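You operate a simulated robot arm through the tools that you are given. There is no shell and no other tool. Be economical: measure what you need, move in short steps, check, and stop when the job is done.

You run a simulated two-armed robot. Do the job below in one go: nothing can be reset, and whatever is moved stays where it is left.

Task
Fetch the grey rag and set it on top of the small green tin. Close the locker drawer. Take the ball of twine and leave it on the second shelf from the bottom of the bench rack. Put the A 52 sleeved belt from the top of the grading bench on the wooden step beside the grading bench and the A 66 sleeved belt on the top shelf of the bench rack. Set the sizing board to 45 mm. Shut the trap slide. Fetch the test gauge and stand it on the low bench. Fetch the clod from the top of the grading bench and set it on the fourth shelf from the bottom of the bench rack. Turn the blue heat knob to 25. Open the trailer locker door, put the carton labelled "sack clips" from the trailer deck on the floor of the trailer locker, then shut the door. Open the cool box lid. The order is free. Set down upright: ball of twine, test gauge.

It is judged by the outcome, as a careful person would: the job done as asked, and still so three seconds after it is handed in. It fails if anything else is knocked over, pushed out of place, dropped, spilled or broken. Lids that push on must go on centred and level and be pressed home; caps that screw on are set level and turned clockwise until they are tight.

Robot
Two 7-joint arms with two-finger parallel grippers on one trunk, on a base that drives. Base frame: it is fixed to the floor where the robot stands at the start and does not move with it; the origin is under the middle of the robot, x ahead of it, y to its left, z up. Readings come in mm, degrees, newtons and seconds.
The left shoulder is at the start at [70, 188, 1215], the right one opposite. With the tool pointing down near the work surface each hand reaches from about 240 to 780 mm from the robot's upright axis, wherever it stands, measured 20 degrees to its own side. Places, roughly: ball of twine (6x6x6 cm) [-3000, -1300, 800]; blue heat knob [8100, 7100, 1600]; carton marked barn, carton marked ridge, carton ma [10250, 7250, 1000]; clod (7x6x4 cm) [-4000, -1000, 800]; cool box lid [18100, 2000, 1100]; floor of the trailer locker [9500, 7200, 500]; fourth shelf of the bench rack [-1100, -1300, 1300]; grey rag (5x5x4 cm) [500, 100, 1100]; locker drawer [1200, 2400, 1000]; low bench [700, -2400, 400]; second shelf of the bench rack [-1100, -1300, 500]; sizing board [-3400, -1300, 900]; sleeved belt [-2750, -1250, 750]; small green tin (7x6x5 cm) [500, 600, 1100]; test gauge [-3500, -1000, 1000]; top shelf of the bench rack [-1100, -1300, 1600]; trailer locker door [9500, 7400, 700]; trap slide [-3400, -1400, 900]; wooden step beside the grading bench [-4500, -1400, 100]. Payload 3.91 kg a hand.
Tool frame (each hand has its own): the origin (TCP) lies between the finger pads and is the grasp point; the fingertips stand 30 mm ahead of it; z points along the fingers, y is the line along which they close. Largest opening 110 mm; finger width 20, thickness 10; the body of the gripper, 48 by 112 mm, starts 55 mm behind the TCP.
Orientation is that of the tool frame in the base frame, as a unit quaternion [w, x, y, z]. With the fingers straight down and closing along the base's y, the tool's x points along the base's -x, its y along +y and its z along -z.

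Tools
- The arms move only by the tool move_arm. It takes "left_motion", "right_motion" or both (then of equal length, played together; a hand with none holds still); each is a list of rows, each a list of 7 numbers: the shift along the tool's x, y, z in cm, then the turn, a rotation vector about the tool's x, y, z in degrees, then the opening, from 0 (shut) to 1 (fully open). In form: [[tx, ty, tz, ax, ay, az, claw], ...]. A call has 1 to 12 rows; each row is the pose to reach, as a shift and turn from the pose commanded when the call began, along the tool's axes at that moment. Each row takes 0.2 s and may step no farther than 50 mm and 8.6 degrees from the row before; otherwise, or with a gripper value out of range, the whole call is refused. A pose out of reach is approached as far as the arm can. The call stops where the force on the tool passes 40 N (or 10 N more than at its start, if that is more) or the arm is blocked; 0.2 s more then pass. Each finger travels about 72 mm/s and halts on what it meets, pressing with about 40 N; the grip force reading is that of the motor and also rises with nothing between the fingers. The clock runs only during rows and for 0.2 s after the last one: add rows that repeat a pose to give the fingers time. It gives the time, the measured TCP pose, the force on the tool (base axes), the opening and the grip force at its end, in the units of the frame above (readings bear some noise), with the torque about the TCP (base axes, N m) and any sound that the robot's microphone picked up.
- Cameras (640 x 400 px; columns grow to the right, rows downward): "scene" is now at [128.5, 50.4, 1453.7]; the picture's right is [0.41, -0.91, 0.00], its down [-0.50, -0.23, -0.84] and it looks along [0.76, 0.35, -0.54] (base axes); focal length 289 px, centre (320, 200). "left" rides on the left gripper at [72, -17, -103] in its tool frame; the picture's right is [0.23, 0.97, 0.00], its down [-0.76, 0.18, -0.62] and it looks along [-0.61, 0.14, 0.78] (tool axes); focal length 222 px, centre (320, 200). "right" rides on the right gripper at [72, 17, -103] in its tool frame; the picture's right is [-0.23, 0.97, 0.00], its down [-0.76, -0.18, -0.62] and it looks along [-0.61, -0.14, 0.78] (tool axes); focal length 222 px, centre (320, 200).
- grab_frame(camera): a new picture of that camera. It takes no simulated time.
- move_column(by): slides the trunk up (or, below 0, down) by that many mm; the arms and the scene camera ride with it, the base frame stays. It gives what a move gives, with no picture.
- base_move(legs): drives the robot by 1 to 6 legs, each [ahead, turn to the left] in mm and degrees, along the robot's own axes; the way and the turn of a leg run together, so that a leg with both is an arc; at most 1500 mm and 180 degrees a leg. The arms and the cameras ride along, it lands a little off, and it stops where it bumps. It gives what a move gives.
- pan_tilt(pan, tilt): turns the head with the scene camera to pan (to the left, within 86 degrees either way) and tilt (down, from -29 to 69), counted from straight ahead of the robot. It gives what a move gives.
- locate(camera, pixels): for up to 12 pixels [column, row] of the newest picture of that camera ("zoom" is the newest enlarged one), the place [x, y, z] in the base frame of the surface seen there, good to about 2 mm, but the place of the scene camera against the robot may be out by one fixed shift of up to 18 mm in any direction. It takes no simulated time.
- close_up(camera, box): a new picture of the part [left, top, right, bottom] of that camera's present view, enlarged. It takes no simulated time.
- sign_off(): hands the job in; it is judged then, once.

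Work in short steps. Measure before you move; look again where a grasp or a placing could have gone wrong, and mend it. You have 357 turns and 290 pictures in all, those below and enlarged ones among them. Open the grippers and draw the arms clear of the work before you hand the job in, unless the task says otherwise; then end with one line.

The tools are called after "Emit:" as name(argument=value, ...) on one line, values as JSON. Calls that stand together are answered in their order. move_arm: Moves the arms, as the interface text tells. Its arguments: {"type":"object","properties":{"left_motion":{"type":"array","items":{"type":"array","items":{"type":"number"}}},"right_motion":{"type":"array","items":{"type":"array","items":{"type":"number"}}}},"required":[]} The other tools are called the same way: move_column (by) slides the trunk up or down; base_move (legs) drives the base; pan_tilt (pan, tilt) turns the head that bears the scene camera; grab_frame (camera) takes a picture; locate (camera, pixels) gives the place of the surface under pixels of a picture; close_up (camera, box) takes an enlarged picture of a part of a camera's view; sign_off () hands the job in.

At the start:

```text
time: 0.0
left_position: [407.3, 491.3, 1294.0]
left_tcp_rot: [0.0, 0.0, 1.0, 0.0]
left_contact_force: [0.2, 0.4, -0.9]
left_torque: [0.0, 0.02, 0.0]
left_opening: 110.0
left_finger_force: 0.0
right_position: [456.9, 18.8, 1261.7]
right_tcp_rot: [0.0, 0.0, 1.0, 0.0]
right_contact_force: [0.7, -0.1, 0.0]
right_torque: [-0.01, 0.01, 0.01]
right_opening: 110.0
right_finger_force: 0.1
trunk travel left (down, up): [-725.0, 215.0]
robot x, y, heading: [6.3, 1.9, 0.1]
head pan, tilt: [24.4, 33.0]
```

scene: 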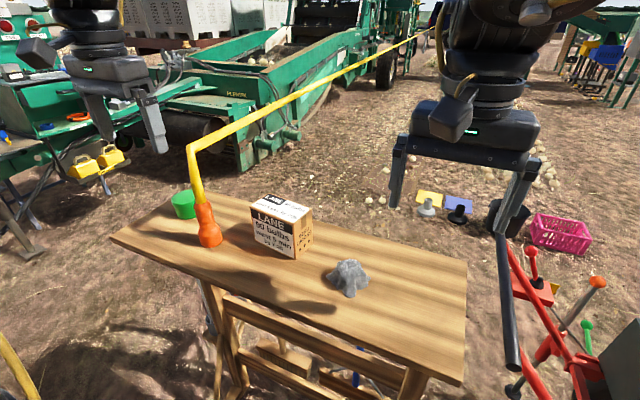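
right: 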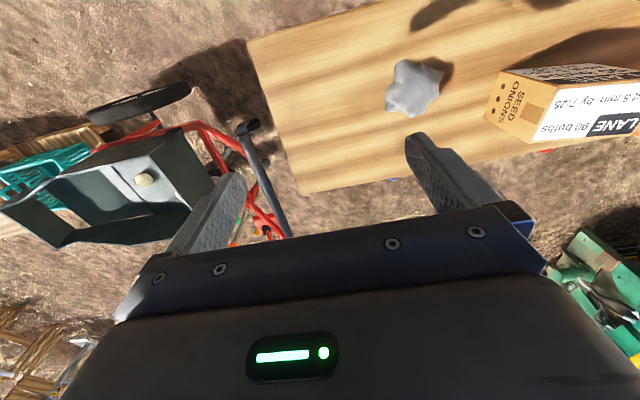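
left: 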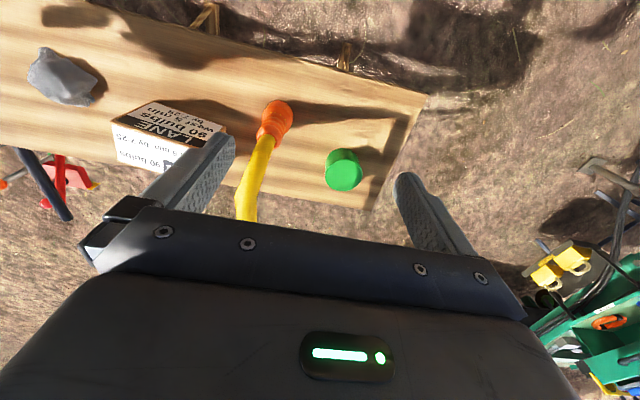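

The rag is at scene (348,277) and the green tin at (184,204). I'll locate those and their surroundings.

Emit:
locate(camera="scene", pixels=[[348, 268], [348, 290], [184, 197], [184, 215], [208, 235], [280, 212], [400, 330], [200, 240]])

Emit:
locate(camera="right", pixels=[[415, 85], [395, 75], [435, 80], [415, 110], [400, 165], [535, 110]])

Emit:
locate(camera="left", pixels=[[343, 170], [343, 155], [345, 185], [328, 165], [360, 170], [62, 75], [275, 110], [250, 190]])

```text
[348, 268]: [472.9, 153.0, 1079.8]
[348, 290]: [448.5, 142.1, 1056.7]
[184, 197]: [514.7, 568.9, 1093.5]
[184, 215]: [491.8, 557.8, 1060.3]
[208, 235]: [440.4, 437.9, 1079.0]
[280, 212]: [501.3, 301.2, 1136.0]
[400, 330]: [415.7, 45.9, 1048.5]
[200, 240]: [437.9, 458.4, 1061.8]
```

```text
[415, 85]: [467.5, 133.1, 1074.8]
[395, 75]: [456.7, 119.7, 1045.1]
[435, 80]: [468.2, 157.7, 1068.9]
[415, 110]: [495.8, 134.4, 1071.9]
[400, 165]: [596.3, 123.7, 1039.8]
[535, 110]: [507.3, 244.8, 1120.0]
```

```text
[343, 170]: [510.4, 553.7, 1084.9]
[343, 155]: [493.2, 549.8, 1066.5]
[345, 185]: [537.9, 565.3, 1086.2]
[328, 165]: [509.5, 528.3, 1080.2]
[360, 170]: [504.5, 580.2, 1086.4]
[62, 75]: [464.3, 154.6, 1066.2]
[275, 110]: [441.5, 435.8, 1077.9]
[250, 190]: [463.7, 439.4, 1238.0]
```

The yellow hose above the orange cone may lie in the carrying path; I'll measure where it runs.

Emit:
locate(camera="scene", pixels=[[195, 185], [190, 150], [215, 132], [250, 113], [290, 92], [330, 73], [380, 52], [425, 32], [245, 225], [300, 255], [312, 215], [114, 238]])

Emit:
close_up(camera="scene", box=[100, 100, 480, 340])

```text
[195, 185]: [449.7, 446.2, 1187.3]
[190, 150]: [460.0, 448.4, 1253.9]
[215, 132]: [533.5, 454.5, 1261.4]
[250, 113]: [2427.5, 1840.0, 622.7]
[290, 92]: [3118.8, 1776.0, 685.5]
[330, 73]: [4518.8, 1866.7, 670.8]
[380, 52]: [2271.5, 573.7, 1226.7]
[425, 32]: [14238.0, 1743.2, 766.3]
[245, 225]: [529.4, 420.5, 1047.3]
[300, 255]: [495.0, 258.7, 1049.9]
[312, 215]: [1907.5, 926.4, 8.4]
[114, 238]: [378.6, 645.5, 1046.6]
```

```text
1.67 times, centred on (290, 220) of scene
```

zoom: 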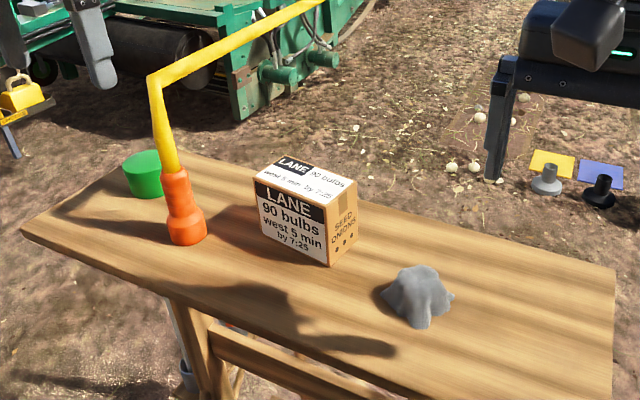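

The hose stands as a post at about (445,440), up to z≈1262, then runs out along +x. I'll pass the left hand behind it to the rag and tuck the right arm away.

Emit:
move_arm(left_motion=[[3.4, 0, -1.8, 0, 0, 0, 1], [6.7, 0, -3.6, 0, 0, 0, 1], [6.7, -4.5, -3.6, 0, 0, 0, 1], [6.7, -9, -3.6, 0, 0, 0, 1], [6.7, -13.5, -3.6, 0, 0, 0, 1], [6.7, -18, -3.6, 0, 0, 0, 1], [6.7, -22.5, -3.6, 0, 0, 0, 1], [6.7, -27, -3.6, 0, 0, 0, 1], [6.7, -31.5, -3.6, 0, 0, 0, 1], [6.7, -35.4, -3.6, 0, 0, 0, 1]], right_motion=[[2.7, -3.6, -1, 0, 0, 0, 1], [5.4, -7.2, -2, 0, 0, 0, 1], [8.1, -10.8, -2, 0, 0, 0, 1], [10.8, -14.4, -2, 0, 0, 0, 1], [12.7, -18, -2, 0, 0, 0, 1], [13, -21.6, -2, 0, 0, 0, 1], [13, -24, -2, 0, 0, 0, 1], [13, -26, -2, 0, 0, 0, 1], [13, -26, -2, 0, 0, 0, 1], [13, -26, -2, 0, 0, 0, 1]])

```text
time: 2.2
left_position: [329.2, 230.1, 1311.9]
left_tcp_rot: [0.0, 0.001, 1.0, -0.003]
left_contact_force: [0.4, 0.7, 0.5]
left_torque: [-0.02, -0.02, -0.02]
left_opening: 109.8
left_finger_force: 0.1
left hand out of reach, approached as far as the arm can: row 2, 3, 4, 7, 8, 9, 10
right_position: [309.6, -224.4, 1269.0]
right_tcp_rot: [0.001, 0.001, 1.0, -0.001]
right_contact_force: [0.7, -0.3, 0.4]
right_torque: [0.02, 0.03, 0.04]
right_opening: 110.0
right_finger_force: 0.1
right hand out of reach, approached as far as the arm can: row 7, 8, 9, 10
trunk travel left (down, up): [-725.0, 215.0]
robot x, y, heading: [-1.4, 1.9, -0.0]
head pan, tilt: [24.4, 33.0]
```

The left hand stopped short of the target at (329,230,1312). I'll go forward and right toward the rag, staying high.

Emit:
move_arm(left_motion=[[-4, 0, 2, 0, 0, 0, 1], [-8, -2, 4, 0, 0, 0, 1], [-11, -5, 6, 0, 0, 0, 1], [-13, -8, 9, 0, 0, 0, 1], [-13, -8, 12, 0, 0, 0, 1]])

Emit:
grab_frame(camera="left")

```text
time: 3.4
left_position: [426.4, 224.7, 1203.8]
left_tcp_rot: [-0.001, 0.001, 1.0, -0.005]
left_contact_force: [-0.3, 0.7, 0.0]
left_torque: [0.0, -0.01, -0.01]
left_opening: 110.1
left_finger_force: 0.1
left hand out of reach, approached as far as the arm can: row 1, 2, 3, 4, 5
right_position: [311.3, -225.2, 1268.7]
right_tcp_rot: [0.001, 0.0, 1.0, 0.001]
right_contact_force: [0.9, 0.6, -0.3]
right_torque: [0.0, -0.04, 0.04]
right_opening: 110.1
right_finger_force: 0.2
trunk travel left (down, up): [-725.0, 215.0]
robot x, y, heading: [2.4, 0.1, -0.3]
head pan, tilt: [24.4, 33.0]
```

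```text
285 pictures are left
```

left: 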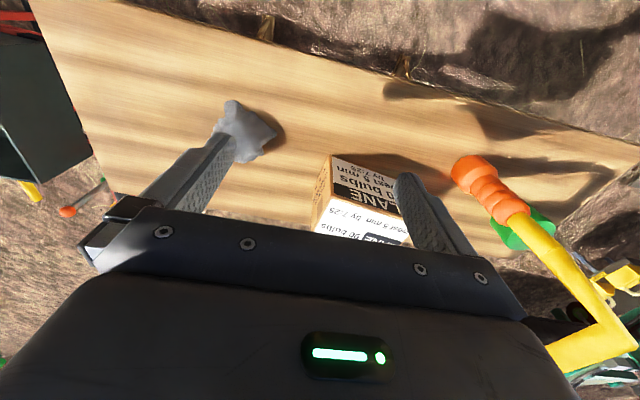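

It looks as if commanded targets persist past reach limits. I'll test with a +8 cm y shift, which should give y=137 if that's so.

Emit:
move_arm(left_motion=[[0, 4, 0, 0, 0, 0, 1], [0, 8, 0, 0, 0, 0, 1], [0, 8, 0, 0, 0, 0, 1]])

```text
time: 4.2
left_position: [424.4, 300.4, 1204.3]
left_tcp_rot: [0.0, 0.0, 1.0, 0.001]
left_contact_force: [-0.1, 0.0, -0.2]
left_torque: [0.01, -0.02, 0.0]
left_opening: 110.0
left_finger_force: 0.0
right_position: [309.9, -228.6, 1268.4]
right_tcp_rot: [0.0, 0.002, 1.0, 0.002]
right_contact_force: [0.1, 0.0, 0.9]
right_torque: [0.05, -0.01, 0.06]
right_opening: 109.9
right_finger_force: 0.1
trunk travel left (down, up): [-725.0, 215.0]
robot x, y, heading: [2.0, -0.7, 0.0]
head pan, tilt: [24.4, 33.0]
```

The shifts do count from the actual pose, so the limit is the folded arm at this height. Raising the trunk 200 mm puts the table into the arm's good reach zone.

Emit:
move_column(by=200)

Emit:
move_arm(left_motion=[[0, -4, 2, 0, 0, 0, 1], [-2, -8, 4, 0, 0, 0, 1], [-4, -12.3, 8, 0, 0, 0, 1], [-4, -16.3, 12, 0, 0, 0, 1], [-4, -16.3, 16, 0, 0, 0, 1], [-4, -16.3, 20, 0, 0, 0, 1]])

Emit:
grab_frame(camera="left")

```text
time: 6.4
left_position: [424.8, 302.7, 1405.3]
left_tcp_rot: [0.0, 0.0, 1.0, -0.001]
left_contact_force: [0.6, 0.2, -0.5]
left_torque: [-0.03, 0.0, -0.02]
left_opening: 110.2
left_finger_force: 0.0
right_position: [310.1, -226.2, 1469.6]
right_tcp_rot: [0.001, 0.002, 1.0, 0.001]
right_contact_force: [0.2, -0.2, 0.4]
right_torque: [-0.01, 0.0, 0.01]
right_opening: 110.3
right_finger_force: 0.0
trunk travel left (down, up): [-925.0, 15.0]
robot x, y, heading: [1.8, 0.4, 0.0]
head pan, tilt: [24.4, 33.0]
```

```text
refused: row 3 steps farther than a row can; nothing moved
```

```text
284 pictures are left
```

left: 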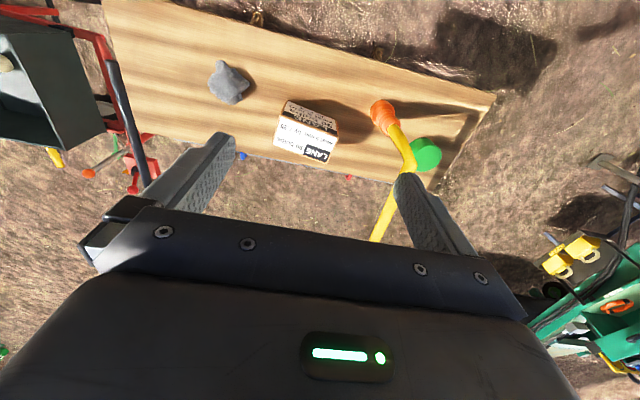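

Row 3 stepped too far, so I'll redo it in smaller steps.

Emit:
move_arm(left_motion=[[0, -4, 2, 0, 0, 0, 1], [-2, -8, 4, 0, 0, 0, 1], [-4, -11, 7, 0, 0, 0, 1], [-4, -14, 10, 0, 0, 0, 1], [-4, -16.3, 14, 0, 0, 0, 1], [-4, -16.3, 18, 0, 0, 0, 1], [-4, -16.3, 20, 0, 0, 0, 1]])

Emit:
grab_frame(camera="left")

```text
time: 8.0
left_position: [468.7, 227.1, 1233.8]
left_tcp_rot: [0.001, 0.0, 1.0, -0.002]
left_contact_force: [-0.8, -0.5, -0.1]
left_torque: [-0.03, -0.02, -0.03]
left_opening: 109.8
left_finger_force: 0.0
left hand out of reach, approached as far as the arm can: row 3, 4, 5, 6, 7
right_position: [307.0, -225.5, 1470.4]
right_tcp_rot: [0.002, 0.001, 1.0, 0.001]
right_contact_force: [-1.4, 0.0, 0.4]
right_torque: [0.01, -0.03, 0.02]
right_opening: 110.0
right_finger_force: 0.2
trunk travel left (down, up): [-925.0, 15.0]
robot x, y, heading: [1.7, -1.9, 0.2]
head pan, tilt: [24.4, 33.0]
```

```text
283 pictures are left
```

left: 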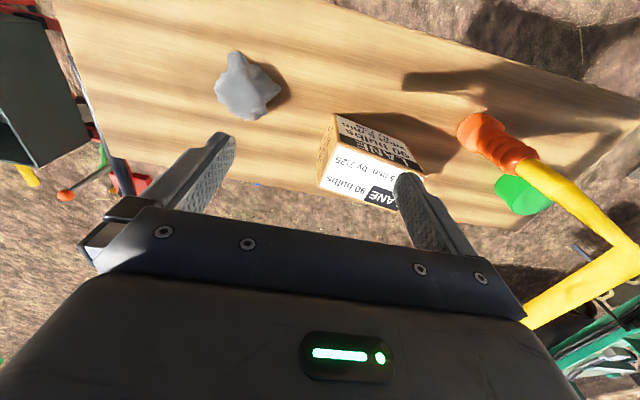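

The hand won't go below about y=227 in the robot frame. I'll turn the base 20° right so the rag falls within the left hand's range.

Emit:
base_move(legs=[[0, -20]])

Emit:
grab_frame(camera="left")

```text
time: 9.4
left_position: [521.3, 55.2, 1231.7]
left_tcp_rot: [-0.002, 0.173, 0.985, -0.002]
left_contact_force: [-0.7, 0.9, -0.8]
left_torque: [0.02, -0.01, 0.0]
left_opening: 109.9
left_finger_force: 0.1
right_position: [215.3, -317.0, 1468.9]
right_tcp_rot: [0.001, 0.175, 0.985, 0.0]
right_contact_force: [-0.8, -0.7, -0.9]
right_torque: [0.0, 0.0, -0.02]
right_opening: 109.8
right_finger_force: 0.0
trunk travel left (down, up): [-925.0, 15.0]
robot x, y, heading: [-1.8, -1.9, -19.7]
head pan, tilt: [24.4, 33.0]
```

```text
282 pictures are left
```

left: 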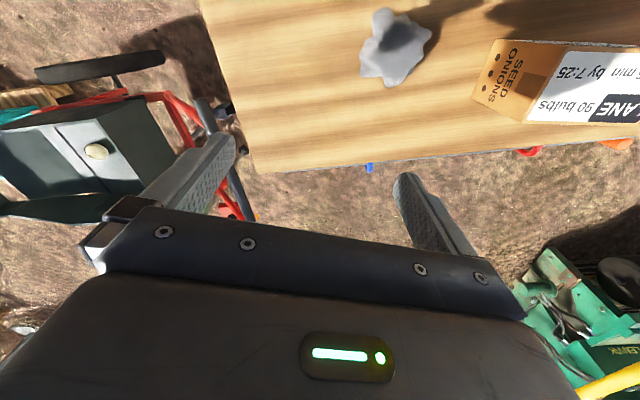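

The rag is now around (393,45) in the left view. I'll locate its outline.

Emit:
locate(camera="left", pixels=[[393, 45], [375, 45], [412, 40], [385, 20], [390, 70], [405, 55], [370, 60], [480, 90], [340, 100]])

```text
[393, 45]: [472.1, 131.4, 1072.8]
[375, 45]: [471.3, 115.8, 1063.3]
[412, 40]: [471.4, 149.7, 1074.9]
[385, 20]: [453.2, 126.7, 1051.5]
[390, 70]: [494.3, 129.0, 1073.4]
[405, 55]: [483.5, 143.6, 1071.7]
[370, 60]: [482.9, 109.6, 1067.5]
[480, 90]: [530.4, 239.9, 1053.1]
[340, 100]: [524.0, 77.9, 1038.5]
```

Rag centre ≈ (473,132), top ≈ 1076. I'll move over it and lower to about z 1074.

Emit:
move_arm(left_motion=[[3.5, 2.8, 0, 0, 0, 0, 1], [7.1, 5.6, 0, 0, 0, 0, 1], [7.1, 5.6, 4.5, 0, 0, 0, 1], [7.1, 5.6, 9, 0, 0, 0, 1], [7.1, 5.6, 12, 0, 0, 0, 1]])

Emit:
grab_frame(camera="left")

```text
time: 10.7
left_position: [474.3, 155.7, 1129.7]
left_tcp_rot: [0.001, 0.172, 0.985, -0.003]
left_contact_force: [0.1, 0.7, -0.5]
left_torque: [-0.03, 0.02, 0.0]
left_opening: 109.9
left_finger_force: 0.0
left hand out of reach, approached as far as the arm can: row 1, 2, 3, 4, 5
right_position: [215.2, -316.5, 1469.4]
right_tcp_rot: [0.001, 0.174, 0.985, 0.0]
right_contact_force: [1.1, 1.2, 1.1]
right_torque: [-0.01, -0.01, -0.01]
right_opening: 109.9
right_finger_force: 0.0
trunk travel left (down, up): [-925.0, 15.0]
robot x, y, heading: [1.8, 2.0, -19.7]
head pan, tilt: [24.4, 33.0]
```

```text
281 pictures are left
```

left: 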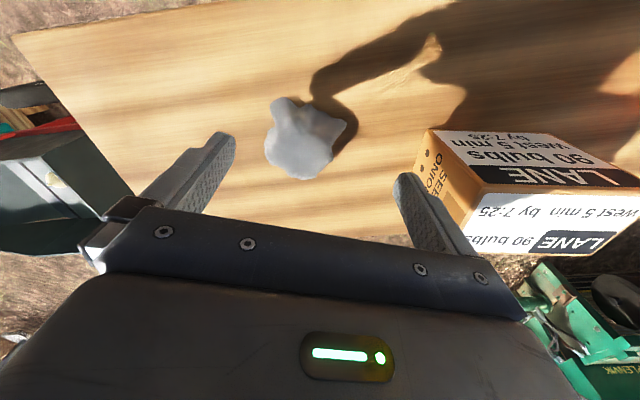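

The arm is still reach-limited close in. I'll raise it, back the base 120 mm away and try again.

Emit:
move_arm(left_motion=[[0, 0, -4, 0, 0, 0, 1], [0, 0, -8, 0, 0, 0, 1]])

Emit:
base_move(legs=[[-130, 0]])

Emit:
grab_frame(camera="left")

```text
time: 11.2
left_position: [470.8, 158.7, 1210.8]
left_tcp_rot: [-0.001, 0.174, 0.985, -0.002]
left_contact_force: [-0.5, -0.2, 0.4]
left_torque: [-0.01, -0.04, -0.02]
left_opening: 109.9
left_finger_force: 0.1
left hand out of reach, approached as far as the arm can: row 2
right_position: [209.0, -317.2, 1470.2]
right_tcp_rot: [0.002, 0.174, 0.985, 0.001]
right_contact_force: [-1.3, -0.2, -0.2]
right_torque: [0.01, -0.02, -0.01]
right_opening: 109.9
right_finger_force: 0.0
trunk travel left (down, up): [-925.0, 15.0]
robot x, y, heading: [-0.1, -3.0, -19.9]
head pan, tilt: [24.4, 33.0]
```

```text
time: 12.5
left_position: [353.2, 200.2, 1209.9]
left_tcp_rot: [-0.002, 0.176, 0.984, -0.002]
left_contact_force: [0.1, 0.1, -0.2]
left_torque: [-0.03, -0.01, -0.01]
left_opening: 110.2
left_finger_force: 0.0
right_position: [94.7, -275.6, 1468.7]
right_tcp_rot: [0.0, 0.175, 0.985, 0.001]
right_contact_force: [0.7, 0.1, -0.3]
right_torque: [0.01, 0.02, 0.0]
right_opening: 110.1
right_finger_force: 0.1
trunk travel left (down, up): [-925.0, 15.0]
robot x, y, heading: [-123.7, 43.7, -19.6]
head pan, tilt: [24.4, 33.0]
```

```text
280 pictures are left
```

left: 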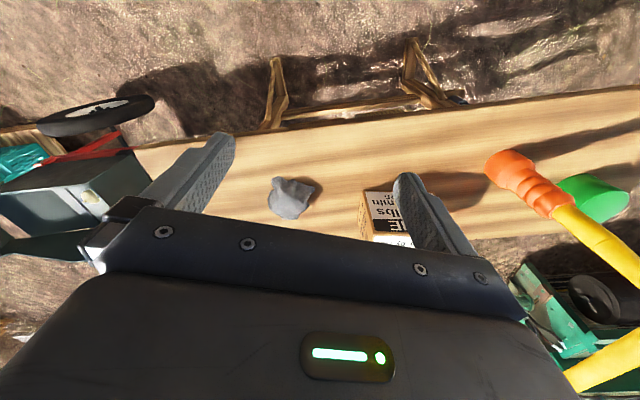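

Hand at (353,200); I need 136 mm forward, 24 mm right and 136 mm down. Forward first, then down.

Emit:
move_arm(left_motion=[[-4.5, -0.8, 0, 0, 0, 0, 1], [-9, -1.6, 0, 0, 0, 0, 1], [-13.6, -2.4, 0, 0, 0, 0, 1], [-13.6, -2.4, 4.5, 0, 0, 0, 1], [-13.6, -2.4, 9, 0, 0, 0, 1], [-13.6, -2.4, 10, 0, 0, 0, 1]])

Emit:
grab_frame(camera="left")

```text
time: 13.9
left_position: [461.8, 154.6, 1126.6]
left_tcp_rot: [-0.001, 0.175, 0.985, -0.003]
left_contact_force: [0.4, -0.3, 0.7]
left_torque: [0.02, 0.03, 0.0]
left_opening: 110.0
left_finger_force: 0.2
left hand out of reach, approached as far as the arm can: row 5, 6
right_position: [89.3, -273.7, 1469.0]
right_tcp_rot: [0.001, 0.174, 0.985, -0.001]
right_contact_force: [-0.4, -0.1, 0.4]
right_torque: [-0.01, -0.05, 0.03]
right_opening: 110.1
right_finger_force: 0.0
trunk travel left (down, up): [-925.0, 15.0]
robot x, y, heading: [-121.6, 43.4, -20.0]
head pan, tilt: [24.4, 33.0]
```

```text
279 pictures are left
```

left: 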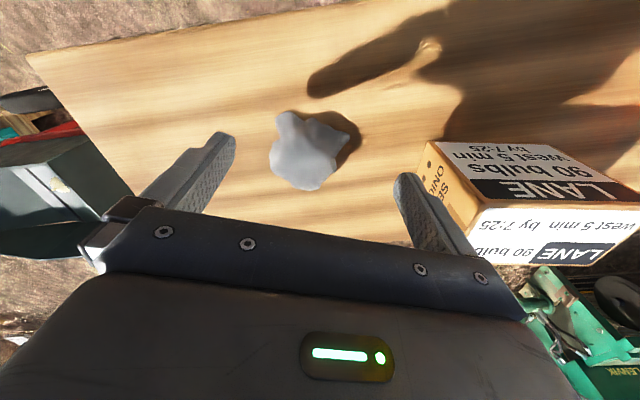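

It stalled at z=1127 and l≈300, so a joint limit seems likely. I'll test whether yawing the tool frees it.

Emit:
move_arm(left_motion=[[0, 0, -1, 0, 0, 8, 1], [0, 0, -1, 0, 0, 16, 1], [0, 0, 1, 0, 0, 24, 1], [0, -1, 2, 0, 0, 24, 1]])

```text
time: 14.9
left_position: [458.4, 158.7, 1118.9]
left_tcp_rot: [-0.001, 0.377, 0.926, -0.004]
left_contact_force: [0.4, -0.1, -0.2]
left_torque: [0.04, -0.01, -0.05]
left_opening: 110.1
left_finger_force: 0.1
left hand out of reach, approached as far as the arm can: row 3, 4
right_position: [91.7, -274.3, 1469.4]
right_tcp_rot: [0.001, 0.174, 0.985, -0.001]
right_contact_force: [0.3, 0.5, 0.8]
right_torque: [-0.02, 0.0, 0.01]
right_opening: 110.0
right_finger_force: 0.0
trunk travel left (down, up): [-925.0, 15.0]
robot x, y, heading: [-125.3, 43.7, -20.0]
head pan, tilt: [24.4, 33.0]
```

Yaw worked but the position stayed limited. I'll test a slow approach: small downward steps with held rows.

Emit:
move_arm(left_motion=[[0, 0, 1, 0, 0, 0, 1], [0, 0, 1, 0, 0, 0, 1], [0, 0, 2, 0, 0, 0, 1], [0, 0, 2, 0, 0, 0, 1], [0, 0, 3, 0, 0, 0, 1], [0, 0, 3, 0, 0, 0, 1], [0, 0, 3, 0, 0, 0, 1]])

Emit:
pan_tilt(pan=25, tilt=40)

Emit:
grab_frame(camera="scene")

```text
time: 16.5
left_position: [455.1, 171.2, 1103.4]
left_tcp_rot: [0.0, 0.376, 0.927, -0.003]
left_contact_force: [0.0, -0.4, -0.3]
left_torque: [0.0, -0.03, 0.03]
left_opening: 110.0
left_finger_force: 0.1
left hand out of reach, approached as far as the arm can: row 1, 2, 3, 4, 5, 6, 7
right_position: [90.9, -274.5, 1469.6]
right_tcp_rot: [0.0, 0.175, 0.985, 0.0]
right_contact_force: [0.7, 0.8, -0.3]
right_torque: [0.01, -0.03, 0.03]
right_opening: 109.7
right_finger_force: 0.1
trunk travel left (down, up): [-925.0, 15.0]
robot x, y, heading: [-122.4, 44.0, -19.8]
head pan, tilt: [24.4, 33.0]
```

```text
time: 17.2
left_position: [455.2, 170.2, 1102.8]
left_tcp_rot: [0.0, 0.376, 0.927, -0.003]
left_contact_force: [0.2, 0.0, 0.1]
left_torque: [0.0, 0.02, -0.01]
left_opening: 110.0
left_finger_force: 0.0
right_position: [91.8, -274.0, 1468.4]
right_tcp_rot: [0.0, 0.174, 0.985, -0.001]
right_contact_force: [0.5, -0.5, -0.7]
right_torque: [-0.04, -0.01, 0.01]
right_opening: 110.1
right_finger_force: 0.0
trunk travel left (down, up): [-925.0, 15.0]
robot x, y, heading: [-120.9, 46.3, -20.1]
head pan, tilt: [25.0, 40.0]
```

```text
278 pictures are left
```

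scene: 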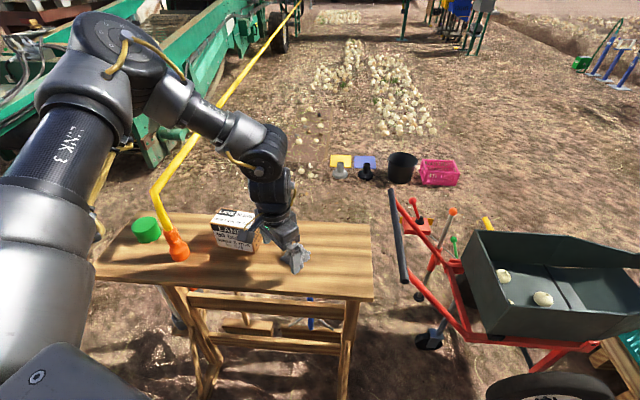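

The elbow is out to the left and the arm seems limited toward lower right. I'll raise the hand, undo the yaw, and turn the base another 18° right so the rag lies at about 46° bearing.

Emit:
move_arm(left_motion=[[0, 0, -4, 0, 0, -8, 1], [0, 0, -8, 0, 0, -16, 1], [0, 0, -11, 0, 0, -24, 1]])

Emit:
base_move(legs=[[0, -18]])

Emit:
grab_frame(camera="left")

```text
time: 18.0
left_position: [454.6, 172.6, 1213.4]
left_tcp_rot: [-0.001, 0.175, 0.985, -0.003]
left_contact_force: [0.3, 0.4, 0.1]
left_torque: [-0.01, 0.02, -0.03]
left_opening: 109.8
left_finger_force: 0.1
right_position: [89.4, -273.8, 1469.2]
right_tcp_rot: [0.001, 0.175, 0.985, 0.0]
right_contact_force: [0.5, 0.5, -0.1]
right_torque: [0.0, 0.0, -0.01]
right_opening: 110.1
right_finger_force: 0.1
trunk travel left (down, up): [-925.0, 15.0]
robot x, y, heading: [-120.4, 46.2, -20.1]
head pan, tilt: [25.0, 40.0]
```

```text
time: 19.4
left_position: [466.5, -13.6, 1213.8]
left_tcp_rot: [-0.003, 0.329, 0.944, -0.004]
left_contact_force: [-1.0, -1.0, -0.3]
left_torque: [0.0, -0.01, 0.0]
left_opening: 110.0
left_finger_force: 0.1
right_position: [-18.3, -324.5, 1470.1]
right_tcp_rot: [0.001, 0.328, 0.945, -0.001]
right_contact_force: [0.9, -0.3, 0.3]
right_torque: [-0.03, 0.01, 0.02]
right_opening: 110.1
right_finger_force: 0.1
trunk travel left (down, up): [-925.0, 15.0]
robot x, y, heading: [-122.2, 41.5, -37.7]
head pan, tilt: [25.0, 40.0]
```

```text
277 pictures are left
```

left: 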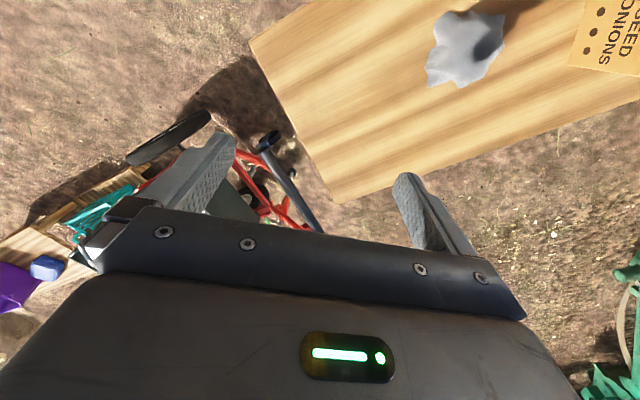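

Delta to the rag is 84 mm back and 119 mm left, then 138 mm down.

Emit:
move_arm(left_motion=[[2.8, 4, 0, 0, 0, 0, 1], [5.6, 8, 0, 0, 0, 0, 1], [8.4, 11.9, 0, 0, 0, 0, 1], [8.4, 11.9, 4.5, 0, 0, 0, 1], [8.4, 11.9, 9, 0, 0, 0, 1]])

Emit:
grab_frame(camera="left")

```text
time: 20.6
left_position: [476.0, 130.9, 1120.4]
left_tcp_rot: [-0.003, 0.328, 0.945, -0.003]
left_contact_force: [0.3, 0.1, -0.9]
left_torque: [-0.01, 0.03, -0.02]
left_opening: 109.8
left_finger_force: 0.1
right_position: [-15.0, -325.6, 1469.0]
right_tcp_rot: [-0.001, 0.328, 0.945, 0.001]
right_contact_force: [0.7, -0.3, 0.8]
right_torque: [0.0, 0.02, 0.01]
right_opening: 110.3
right_finger_force: 0.1
trunk travel left (down, up): [-925.0, 15.0]
robot x, y, heading: [-116.7, 43.8, -38.1]
head pan, tilt: [25.0, 40.0]
```

```text
276 pictures are left
```

left: 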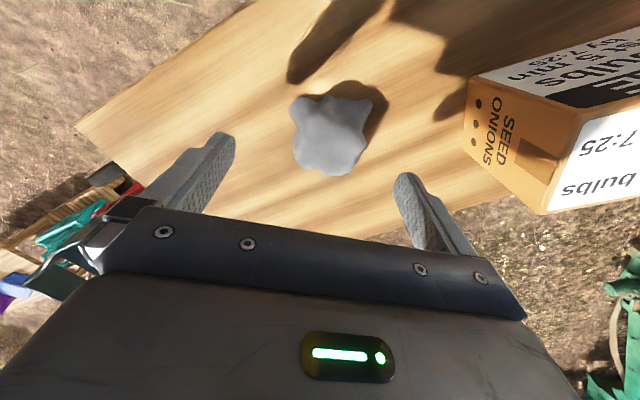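

That reached. I'll verify the rag's extents before the final descent.

Emit:
locate(camera="left", pixels=[[333, 130], [300, 110], [365, 110], [335, 172], [330, 100], [300, 160], [365, 140], [430, 200]])

```text
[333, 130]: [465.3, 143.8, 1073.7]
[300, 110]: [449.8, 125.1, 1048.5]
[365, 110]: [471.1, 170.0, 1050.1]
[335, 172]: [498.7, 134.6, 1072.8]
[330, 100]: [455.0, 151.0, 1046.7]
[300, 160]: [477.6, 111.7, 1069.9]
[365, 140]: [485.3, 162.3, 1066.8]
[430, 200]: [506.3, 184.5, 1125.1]
```

The rag's centre ≈ (474,138). I'll lower to about z 1074 and close.

Emit:
move_arm(left_motion=[[0.5, 0.5, 2.5, 0, 0, 0, 1], [0.5, 0.5, 4.6, 0, 0, 0, 1], [0.5, 0.5, 4.6, 0, 0, 0, 0.4], [0.5, 0.5, 4.6, 0, 0, 0, 0.3], [0.5, 0.5, 4.6, 0, 0, 0, 0.2], [0.5, 0.5, 4.6, 0, 0, 0, 0.2]])

Emit:
grab_frame(camera="left")

```text
time: 22.0
left_position: [473.8, 138.7, 1075.3]
left_tcp_rot: [-0.003, 0.33, 0.944, -0.002]
left_contact_force: [0.0, -0.1, 0.0]
left_torque: [-0.02, 0.01, 0.02]
left_opening: 66.6
left_finger_force: 39.6
right_position: [-17.7, -324.6, 1469.2]
right_tcp_rot: [0.0, 0.328, 0.945, 0.0]
right_contact_force: [0.4, 0.3, -0.3]
right_torque: [-0.02, 0.03, 0.01]
right_opening: 110.1
right_finger_force: 0.0
trunk travel left (down, up): [-925.0, 15.0]
robot x, y, heading: [-121.3, 46.4, -38.2]
head pan, tilt: [25.0, 40.0]
```

```text
275 pictures are left
```

left: 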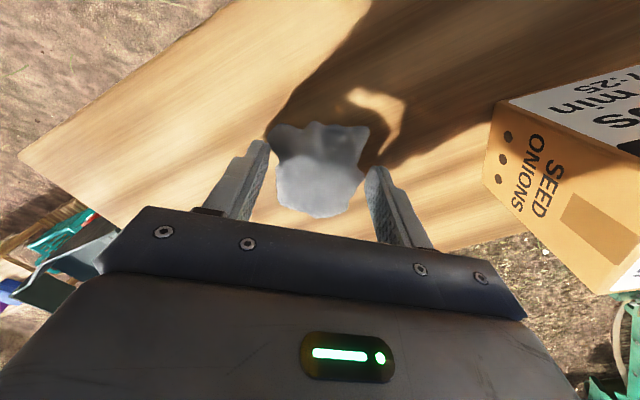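

Grip shows 39.6 N at 67 mm. I'll lift and check.

Emit:
move_arm(left_motion=[[0, 0, -4, 0, 0, 0, 0.2], [0, 0, -8, 0, 0, 0, 0.2], [0, 0, -12, 0, 0, 0, 0.2], [0, 0, -16, 0, 0, 0, 0.2], [0, 0, -20, 0, 0, 0, 0.2]])

Emit:
grab_frame(camera="left")

```text
time: 23.2
left_position: [471.2, 138.0, 1278.3]
left_tcp_rot: [-0.001, 0.328, 0.945, -0.002]
left_contact_force: [0.0, 0.7, -1.3]
left_torque: [0.01, 0.03, 0.02]
left_opening: 66.2
left_finger_force: 39.9
right_position: [-21.1, -324.9, 1469.1]
right_tcp_rot: [0.001, 0.328, 0.945, 0.0]
right_contact_force: [0.4, 0.0, 0.4]
right_torque: [0.0, -0.01, -0.01]
right_opening: 110.2
right_finger_force: 0.0
trunk travel left (down, up): [-925.0, 15.0]
robot x, y, heading: [-125.9, 45.7, -38.1]
head pan, tilt: [25.0, 40.0]
```

```text
274 pictures are left
```

left: 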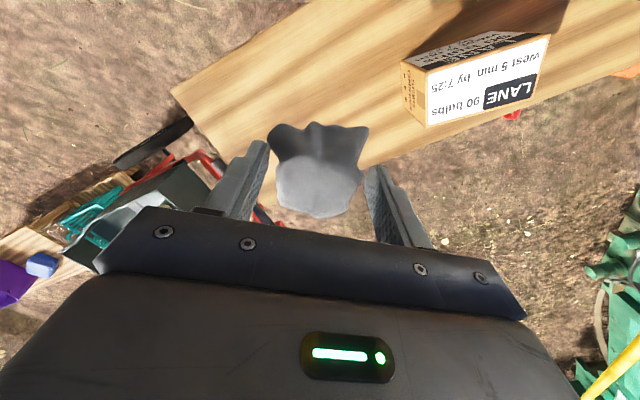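

The rag is held. I'll back off, turn to heading 0 and drive in so the hand ends up left of the post near the tin.

Emit:
base_move(legs=[[-150, 0], [0, 38], [240, 0]])

Emit:
grab_frame(camera="left")

Emit:
grab_frame(camera="scene")

```text
time: 27.8
left_position: [411.5, 574.2, 1278.2]
left_tcp_rot: [0.001, 0.005, 1.0, -0.002]
left_contact_force: [0.2, -1.4, -0.6]
left_torque: [-0.01, -0.02, -0.02]
left_opening: 66.1
left_finger_force: 39.7
right_position: [304.4, -92.7, 1469.5]
right_tcp_rot: [0.002, 0.004, 1.0, 0.0]
right_contact_force: [-0.1, -0.1, 1.3]
right_torque: [-0.04, -0.07, -0.01]
right_opening: 109.8
right_finger_force: 0.0
trunk travel left (down, up): [-925.0, 15.0]
robot x, y, heading: [0.9, 131.1, -0.1]
head pan, tilt: [25.0, 40.0]
```

```text
273 pictures are left
```

left: 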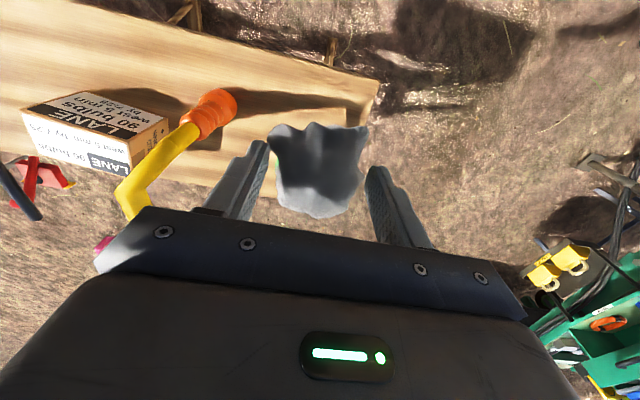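

```text
272 pictures are left
```

scene: 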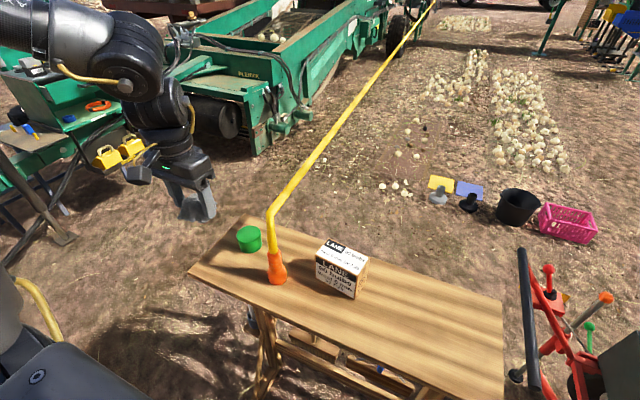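

The rag hides the tin from the hand camera, so I'll use an enlarged scene view of it and compare points common to both cameras.

Emit:
close_up(camera="scene", box=[200, 200, 400, 325])

Emit:
locate(camera="left", pixels=[[216, 97], [26, 108], [170, 122], [210, 110], [350, 110], [377, 82], [100, 130]])

```text
3.20 times, centred on (300, 262) of scene
```

zoom: 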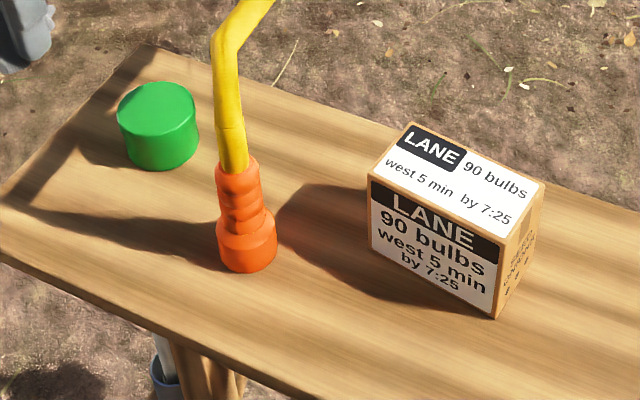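

```text
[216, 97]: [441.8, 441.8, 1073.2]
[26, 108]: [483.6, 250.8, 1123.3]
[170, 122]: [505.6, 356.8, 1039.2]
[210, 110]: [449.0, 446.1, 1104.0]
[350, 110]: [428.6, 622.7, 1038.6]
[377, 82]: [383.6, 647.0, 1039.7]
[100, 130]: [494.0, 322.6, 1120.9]
```

Emit:
locate(camera="zoom", pixels=[[122, 108], [194, 110], [157, 86], [157, 130], [157, 108], [375, 177], [410, 127], [540, 184], [3, 202], [240, 225], [300, 330]])

Emit:
close_up(camera="left", box=[0, 40, 400, 240])

```text
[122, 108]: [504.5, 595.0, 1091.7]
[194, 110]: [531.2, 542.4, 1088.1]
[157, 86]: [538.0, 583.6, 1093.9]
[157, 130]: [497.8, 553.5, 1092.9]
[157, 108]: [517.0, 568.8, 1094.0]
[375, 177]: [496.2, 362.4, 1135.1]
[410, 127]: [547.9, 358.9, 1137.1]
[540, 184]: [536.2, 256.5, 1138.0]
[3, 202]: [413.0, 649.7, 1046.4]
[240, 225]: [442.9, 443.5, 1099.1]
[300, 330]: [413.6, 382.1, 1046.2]
```

```text
1.60 times, centred on (200, 140) of left
```

zoom: 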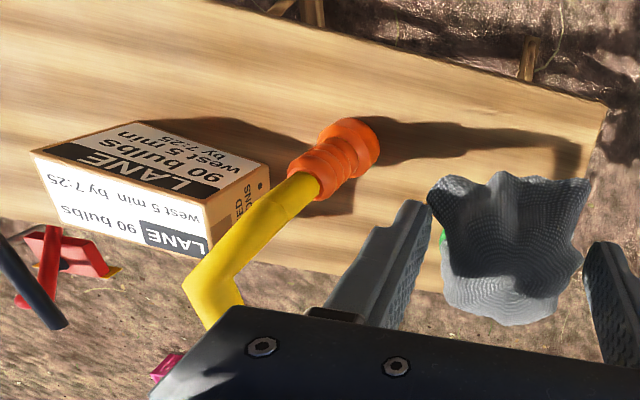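

Emit:
locate(camera="zoom", pixels=[[204, 208], [206, 245], [40, 163], [560, 240], [345, 150], [605, 105], [585, 130]])

```text
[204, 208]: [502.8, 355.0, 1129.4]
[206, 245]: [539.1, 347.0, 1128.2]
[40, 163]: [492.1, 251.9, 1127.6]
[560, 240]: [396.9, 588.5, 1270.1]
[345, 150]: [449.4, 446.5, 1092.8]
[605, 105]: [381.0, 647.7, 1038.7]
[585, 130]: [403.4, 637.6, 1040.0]
```

Correcting for the scene offset, the tin's top centre ≈ (518,560,1086). I'll go over it and down to 20 mm above placing height.

Emit:
move_arm(left_motion=[[-3.6, -0.5, 0, 0, 0, 0, 0.2], [-7.2, -1, 0, 0, 0, 0, 0.2], [-10.6, -1.4, 0, 0, 0, 0, 0.2], [-10.6, -1.4, 4.5, 0, 0, 0, 0.2], [-10.6, -1.4, 9, 0, 0, 0, 0.2], [-10.6, -1.4, 12.8, 0, 0, 0, 0.2]])

Emit:
close_up(camera="scene", box=[160, 150, 360, 275])

Emit:
grab_frame(camera="left")

```text
time: 29.2
left_position: [519.7, 557.4, 1148.1]
left_tcp_rot: [-0.002, 0.005, 1.0, -0.002]
left_contact_force: [-0.3, -0.4, -0.3]
left_torque: [0.0, 0.0, 0.01]
left_opening: 66.1
left_finger_force: 40.0
right_position: [309.5, -93.1, 1469.4]
right_tcp_rot: [0.0, 0.005, 1.0, 0.0]
right_contact_force: [0.2, -0.2, -0.6]
right_torque: [0.01, 0.03, 0.01]
right_opening: 110.0
right_finger_force: 0.0
trunk travel left (down, up): [-925.0, 15.0]
robot x, y, heading: [3.6, 134.1, -0.2]
head pan, tilt: [25.0, 40.0]
```

```text
3.20 times, centred on (260, 212) of scene
```

zoom: 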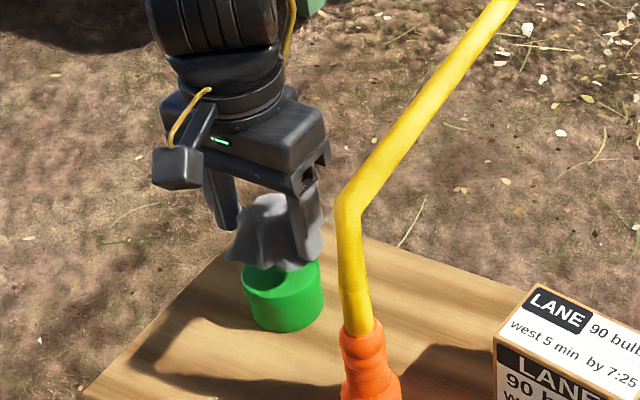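

```text
268 pictures are left
```

left: 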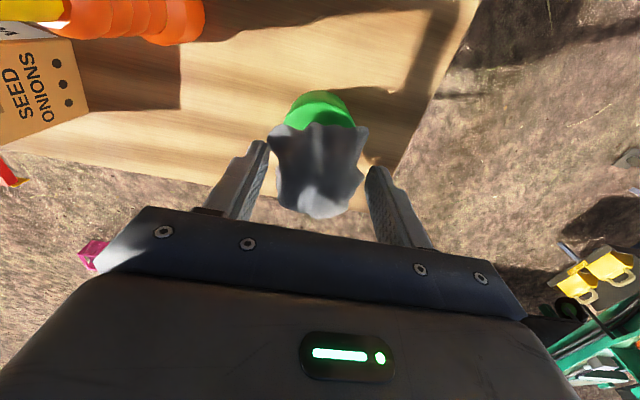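

It's centred well. I'll lower 26 mm and watch for contact.

Emit:
move_arm(left_motion=[[0, 0, 1.5, 0, 0, 0, 0.2], [0, 0, 2.6, 0, 0, 0, 0.2]])

Emit:
close_up(camera="scene", box=[160, 150, 360, 275])

```text
time: 29.8
left_position: [520.4, 558.7, 1121.9]
left_tcp_rot: [-0.001, 0.005, 1.0, -0.003]
left_contact_force: [0.7, -0.8, 0.0]
left_torque: [0.03, 0.04, -0.05]
left_opening: 66.2
left_finger_force: 40.1
right_position: [309.8, -93.1, 1469.4]
right_tcp_rot: [0.0, 0.004, 1.0, 0.0]
right_contact_force: [0.9, 0.0, -1.1]
right_torque: [0.0, -0.01, -0.01]
right_opening: 109.9
right_finger_force: 0.0
trunk travel left (down, up): [-925.0, 15.0]
robot x, y, heading: [1.9, 134.6, -0.2]
head pan, tilt: [25.0, 40.0]
```

```text
3.20 times, centred on (260, 212) of scene
```

zoom: 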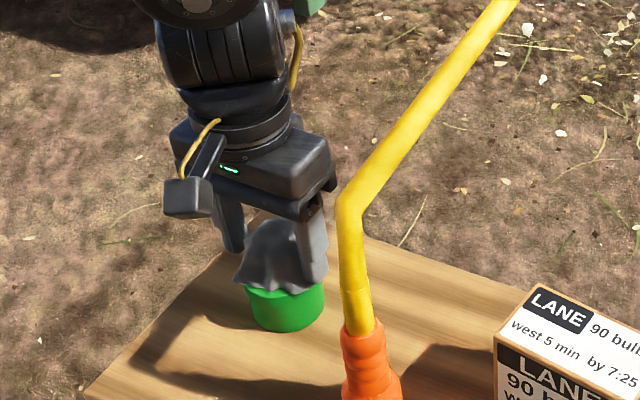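

There's no contact reading yet. I'll lower in millimetre steps.

Emit:
move_arm(left_motion=[[0, 0, 0.2, 0, 0, 0, 0.2], [0, 0, 0.4, 0, 0, 0, 0.2]])

```text
time: 30.4
left_position: [519.3, 558.5, 1122.3]
left_tcp_rot: [0.003, 0.005, 1.0, -0.002]
left_contact_force: [3.4, 7.4, 26.3]
left_torque: [0.2, 0.0, 0.02]
left_opening: 66.0
left_finger_force: 39.8
right_position: [305.5, -92.4, 1469.7]
right_tcp_rot: [0.002, 0.004, 1.0, 0.0]
right_contact_force: [0.1, 0.2, -0.1]
right_torque: [-0.05, 0.0, 0.0]
right_opening: 109.9
right_finger_force: 0.0
trunk travel left (down, up): [-925.0, 15.0]
robot x, y, heading: [2.9, 135.7, -0.4]
head pan, tilt: [25.0, 40.0]
```

Contact at 26 N, so the rag rests on the tin. I'll open the fingers in place, then rise.

Emit:
move_arm(left_motion=[[0, 0, -0.2, 0, 0, 0, 0.65], [0, 0, -0.2, 0, 0, 0, 0.8], [0, 0, -0.2, 0, 0, 0, 0.9], [0, 0, -3, 0, 0, 0, 0.9], [0, 0, -7, 0, 0, 0, 0.9], [0, 0, -11, 0, 0, 0, 0.9]])

Emit:
close_up(camera="scene", box=[160, 150, 360, 275])

```text
time: 31.8
left_position: [518.6, 558.2, 1229.6]
left_tcp_rot: [-0.002, 0.006, 1.0, -0.003]
left_contact_force: [-0.3, -0.7, -0.1]
left_torque: [0.0, 0.01, -0.01]
left_opening: 99.1
left_finger_force: 0.0
right_position: [307.0, -93.9, 1470.1]
right_tcp_rot: [0.002, 0.004, 1.0, 0.002]
right_contact_force: [-0.6, -0.4, -0.1]
right_torque: [0.03, -0.01, -0.02]
right_opening: 110.0
right_finger_force: 0.1
trunk travel left (down, up): [-925.0, 15.0]
robot x, y, heading: [3.4, 136.4, -0.2]
head pan, tilt: [25.0, 40.0]
```

```text
3.20 times, centred on (260, 212) of scene
```

zoom: 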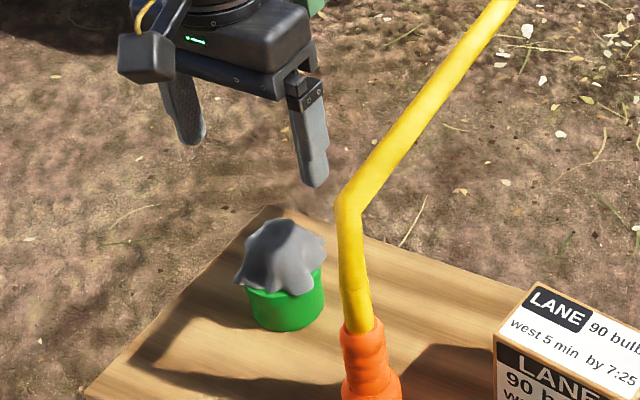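

The rag sits on the tin. Next is the drawer near (1200,2400,1000), so I'll back out and look left.

Emit:
base_move(legs=[[-350, 0]])

Emit:
pan_tilt(pan=55, tilt=15)

Emit:
grab_frame(camera="scene")

```text
time: 34.0
left_position: [169.3, 561.3, 1228.1]
left_tcp_rot: [-0.002, 0.004, 1.0, -0.003]
left_contact_force: [0.0, -0.2, -0.7]
left_torque: [-0.01, 0.01, -0.04]
left_opening: 99.2
left_finger_force: 0.1
right_position: [-39.9, -90.9, 1468.9]
right_tcp_rot: [0.0, 0.003, 1.0, 0.0]
right_contact_force: [-0.4, -0.5, 0.1]
right_torque: [0.02, -0.02, 0.03]
right_opening: 109.8
right_finger_force: 0.0
trunk travel left (down, up): [-925.0, 15.0]
robot x, y, heading: [-351.2, 137.3, -0.1]
head pan, tilt: [25.0, 40.0]
```

```text
time: 35.0
left_position: [166.9, 560.7, 1229.2]
left_tcp_rot: [-0.001, 0.005, 1.0, -0.002]
left_contact_force: [-0.2, -0.4, 0.6]
left_torque: [-0.03, -0.01, 0.02]
left_opening: 99.1
left_finger_force: 0.0
right_position: [-43.5, -91.4, 1469.4]
right_tcp_rot: [0.001, 0.003, 1.0, 0.0]
right_contact_force: [-0.7, 0.3, -0.1]
right_torque: [-0.03, 0.03, 0.0]
right_opening: 109.8
right_finger_force: 0.0
trunk travel left (down, up): [-925.0, 15.0]
robot x, y, heading: [-351.4, 136.5, -0.2]
head pan, tilt: [55.0, 15.0]
```

```text
265 pictures are left
```

scene: 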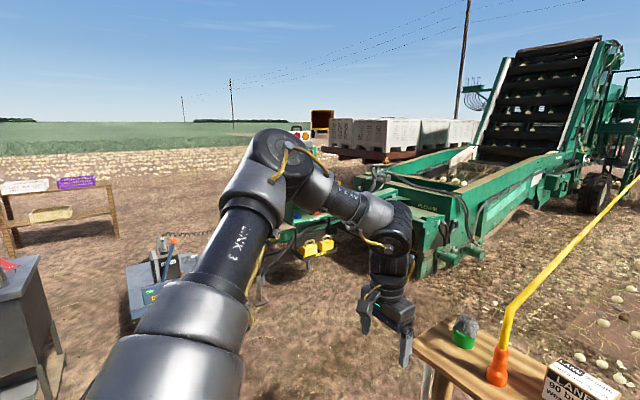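

I'll turn toward the locker, tuck the left arm in a bit, and look.

Emit:
base_move(legs=[[0, 60]])

Emit:
pan_tilt(pan=-15, tilt=20)

Emit:
grab_frame(camera="scene")

```text
time: 38.0
left_position: [-459.0, 797.9, 1229.9]
left_tcp_rot: [0.0, -0.496, 0.868, -0.003]
left_contact_force: [0.3, 0.8, -0.1]
left_torque: [-0.01, 0.04, -0.02]
left_opening: 99.0
left_finger_force: 0.0
right_position: [1.2, 289.1, 1468.8]
right_tcp_rot: [0.001, -0.497, 0.868, 0.001]
right_contact_force: [-0.3, -0.3, 1.1]
right_torque: [-0.02, 0.01, 0.01]
right_opening: 109.9
right_finger_force: 0.0
trunk travel left (down, up): [-925.0, 15.0]
robot x, y, heading: [-352.9, 137.5, 60.1]
head pan, tilt: [55.0, 15.0]
```

```text
time: 39.5
left_position: [-459.8, 797.8, 1230.0]
left_tcp_rot: [0.001, -0.496, 0.868, -0.002]
left_contact_force: [-0.5, 0.3, 1.0]
left_torque: [-0.01, -0.03, 0.0]
left_opening: 98.9
left_finger_force: 0.1
right_position: [-0.1, 290.0, 1470.1]
right_tcp_rot: [0.0, -0.497, 0.868, 0.0]
right_contact_force: [0.1, 0.3, 0.5]
right_torque: [-0.02, 0.03, 0.01]
right_opening: 110.2
right_finger_force: 0.0
trunk travel left (down, up): [-925.0, 15.0]
robot x, y, heading: [-351.3, 140.2, 59.5]
head pan, tilt: [-15.0, 20.0]
```

```text
264 pictures are left
```

scene: 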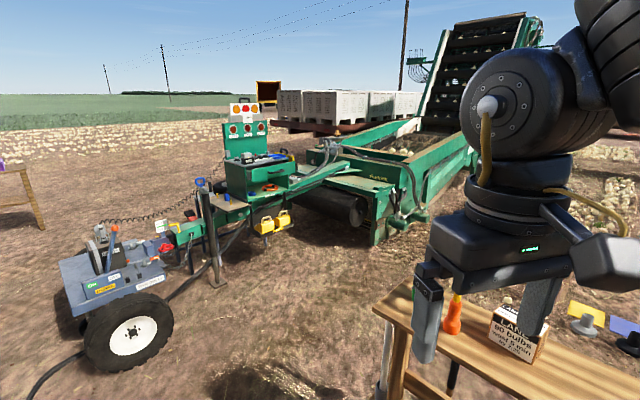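

The locker with the open drawer is around (270,185). I'll enlarge it.

Emit:
close_up(camera="scene", box=[170, 90, 350, 290])

Emit:
locate(camera="scene", pixels=[[260, 180], [290, 178], [232, 180], [250, 158], [207, 240], [218, 285], [280, 222], [245, 208], [130, 280], [300, 160]])

```text
2.00 times, centred on (260, 190) of scene
```

zoom: 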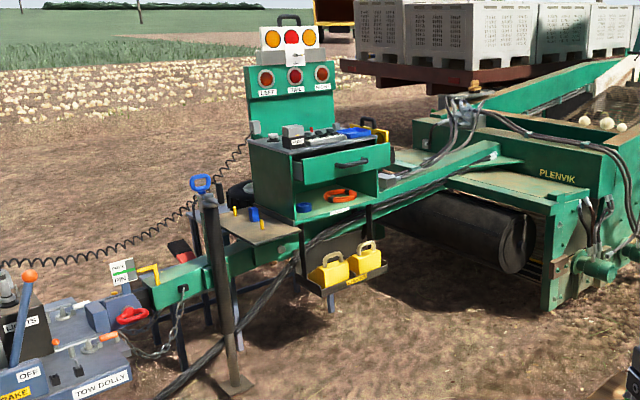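

```text
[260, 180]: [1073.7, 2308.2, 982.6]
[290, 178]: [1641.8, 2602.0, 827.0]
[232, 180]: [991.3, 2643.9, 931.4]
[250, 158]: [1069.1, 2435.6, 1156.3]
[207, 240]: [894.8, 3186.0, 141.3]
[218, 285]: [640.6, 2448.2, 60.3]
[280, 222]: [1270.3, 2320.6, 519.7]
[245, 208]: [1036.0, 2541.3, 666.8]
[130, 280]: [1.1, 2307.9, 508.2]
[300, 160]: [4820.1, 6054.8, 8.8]
```

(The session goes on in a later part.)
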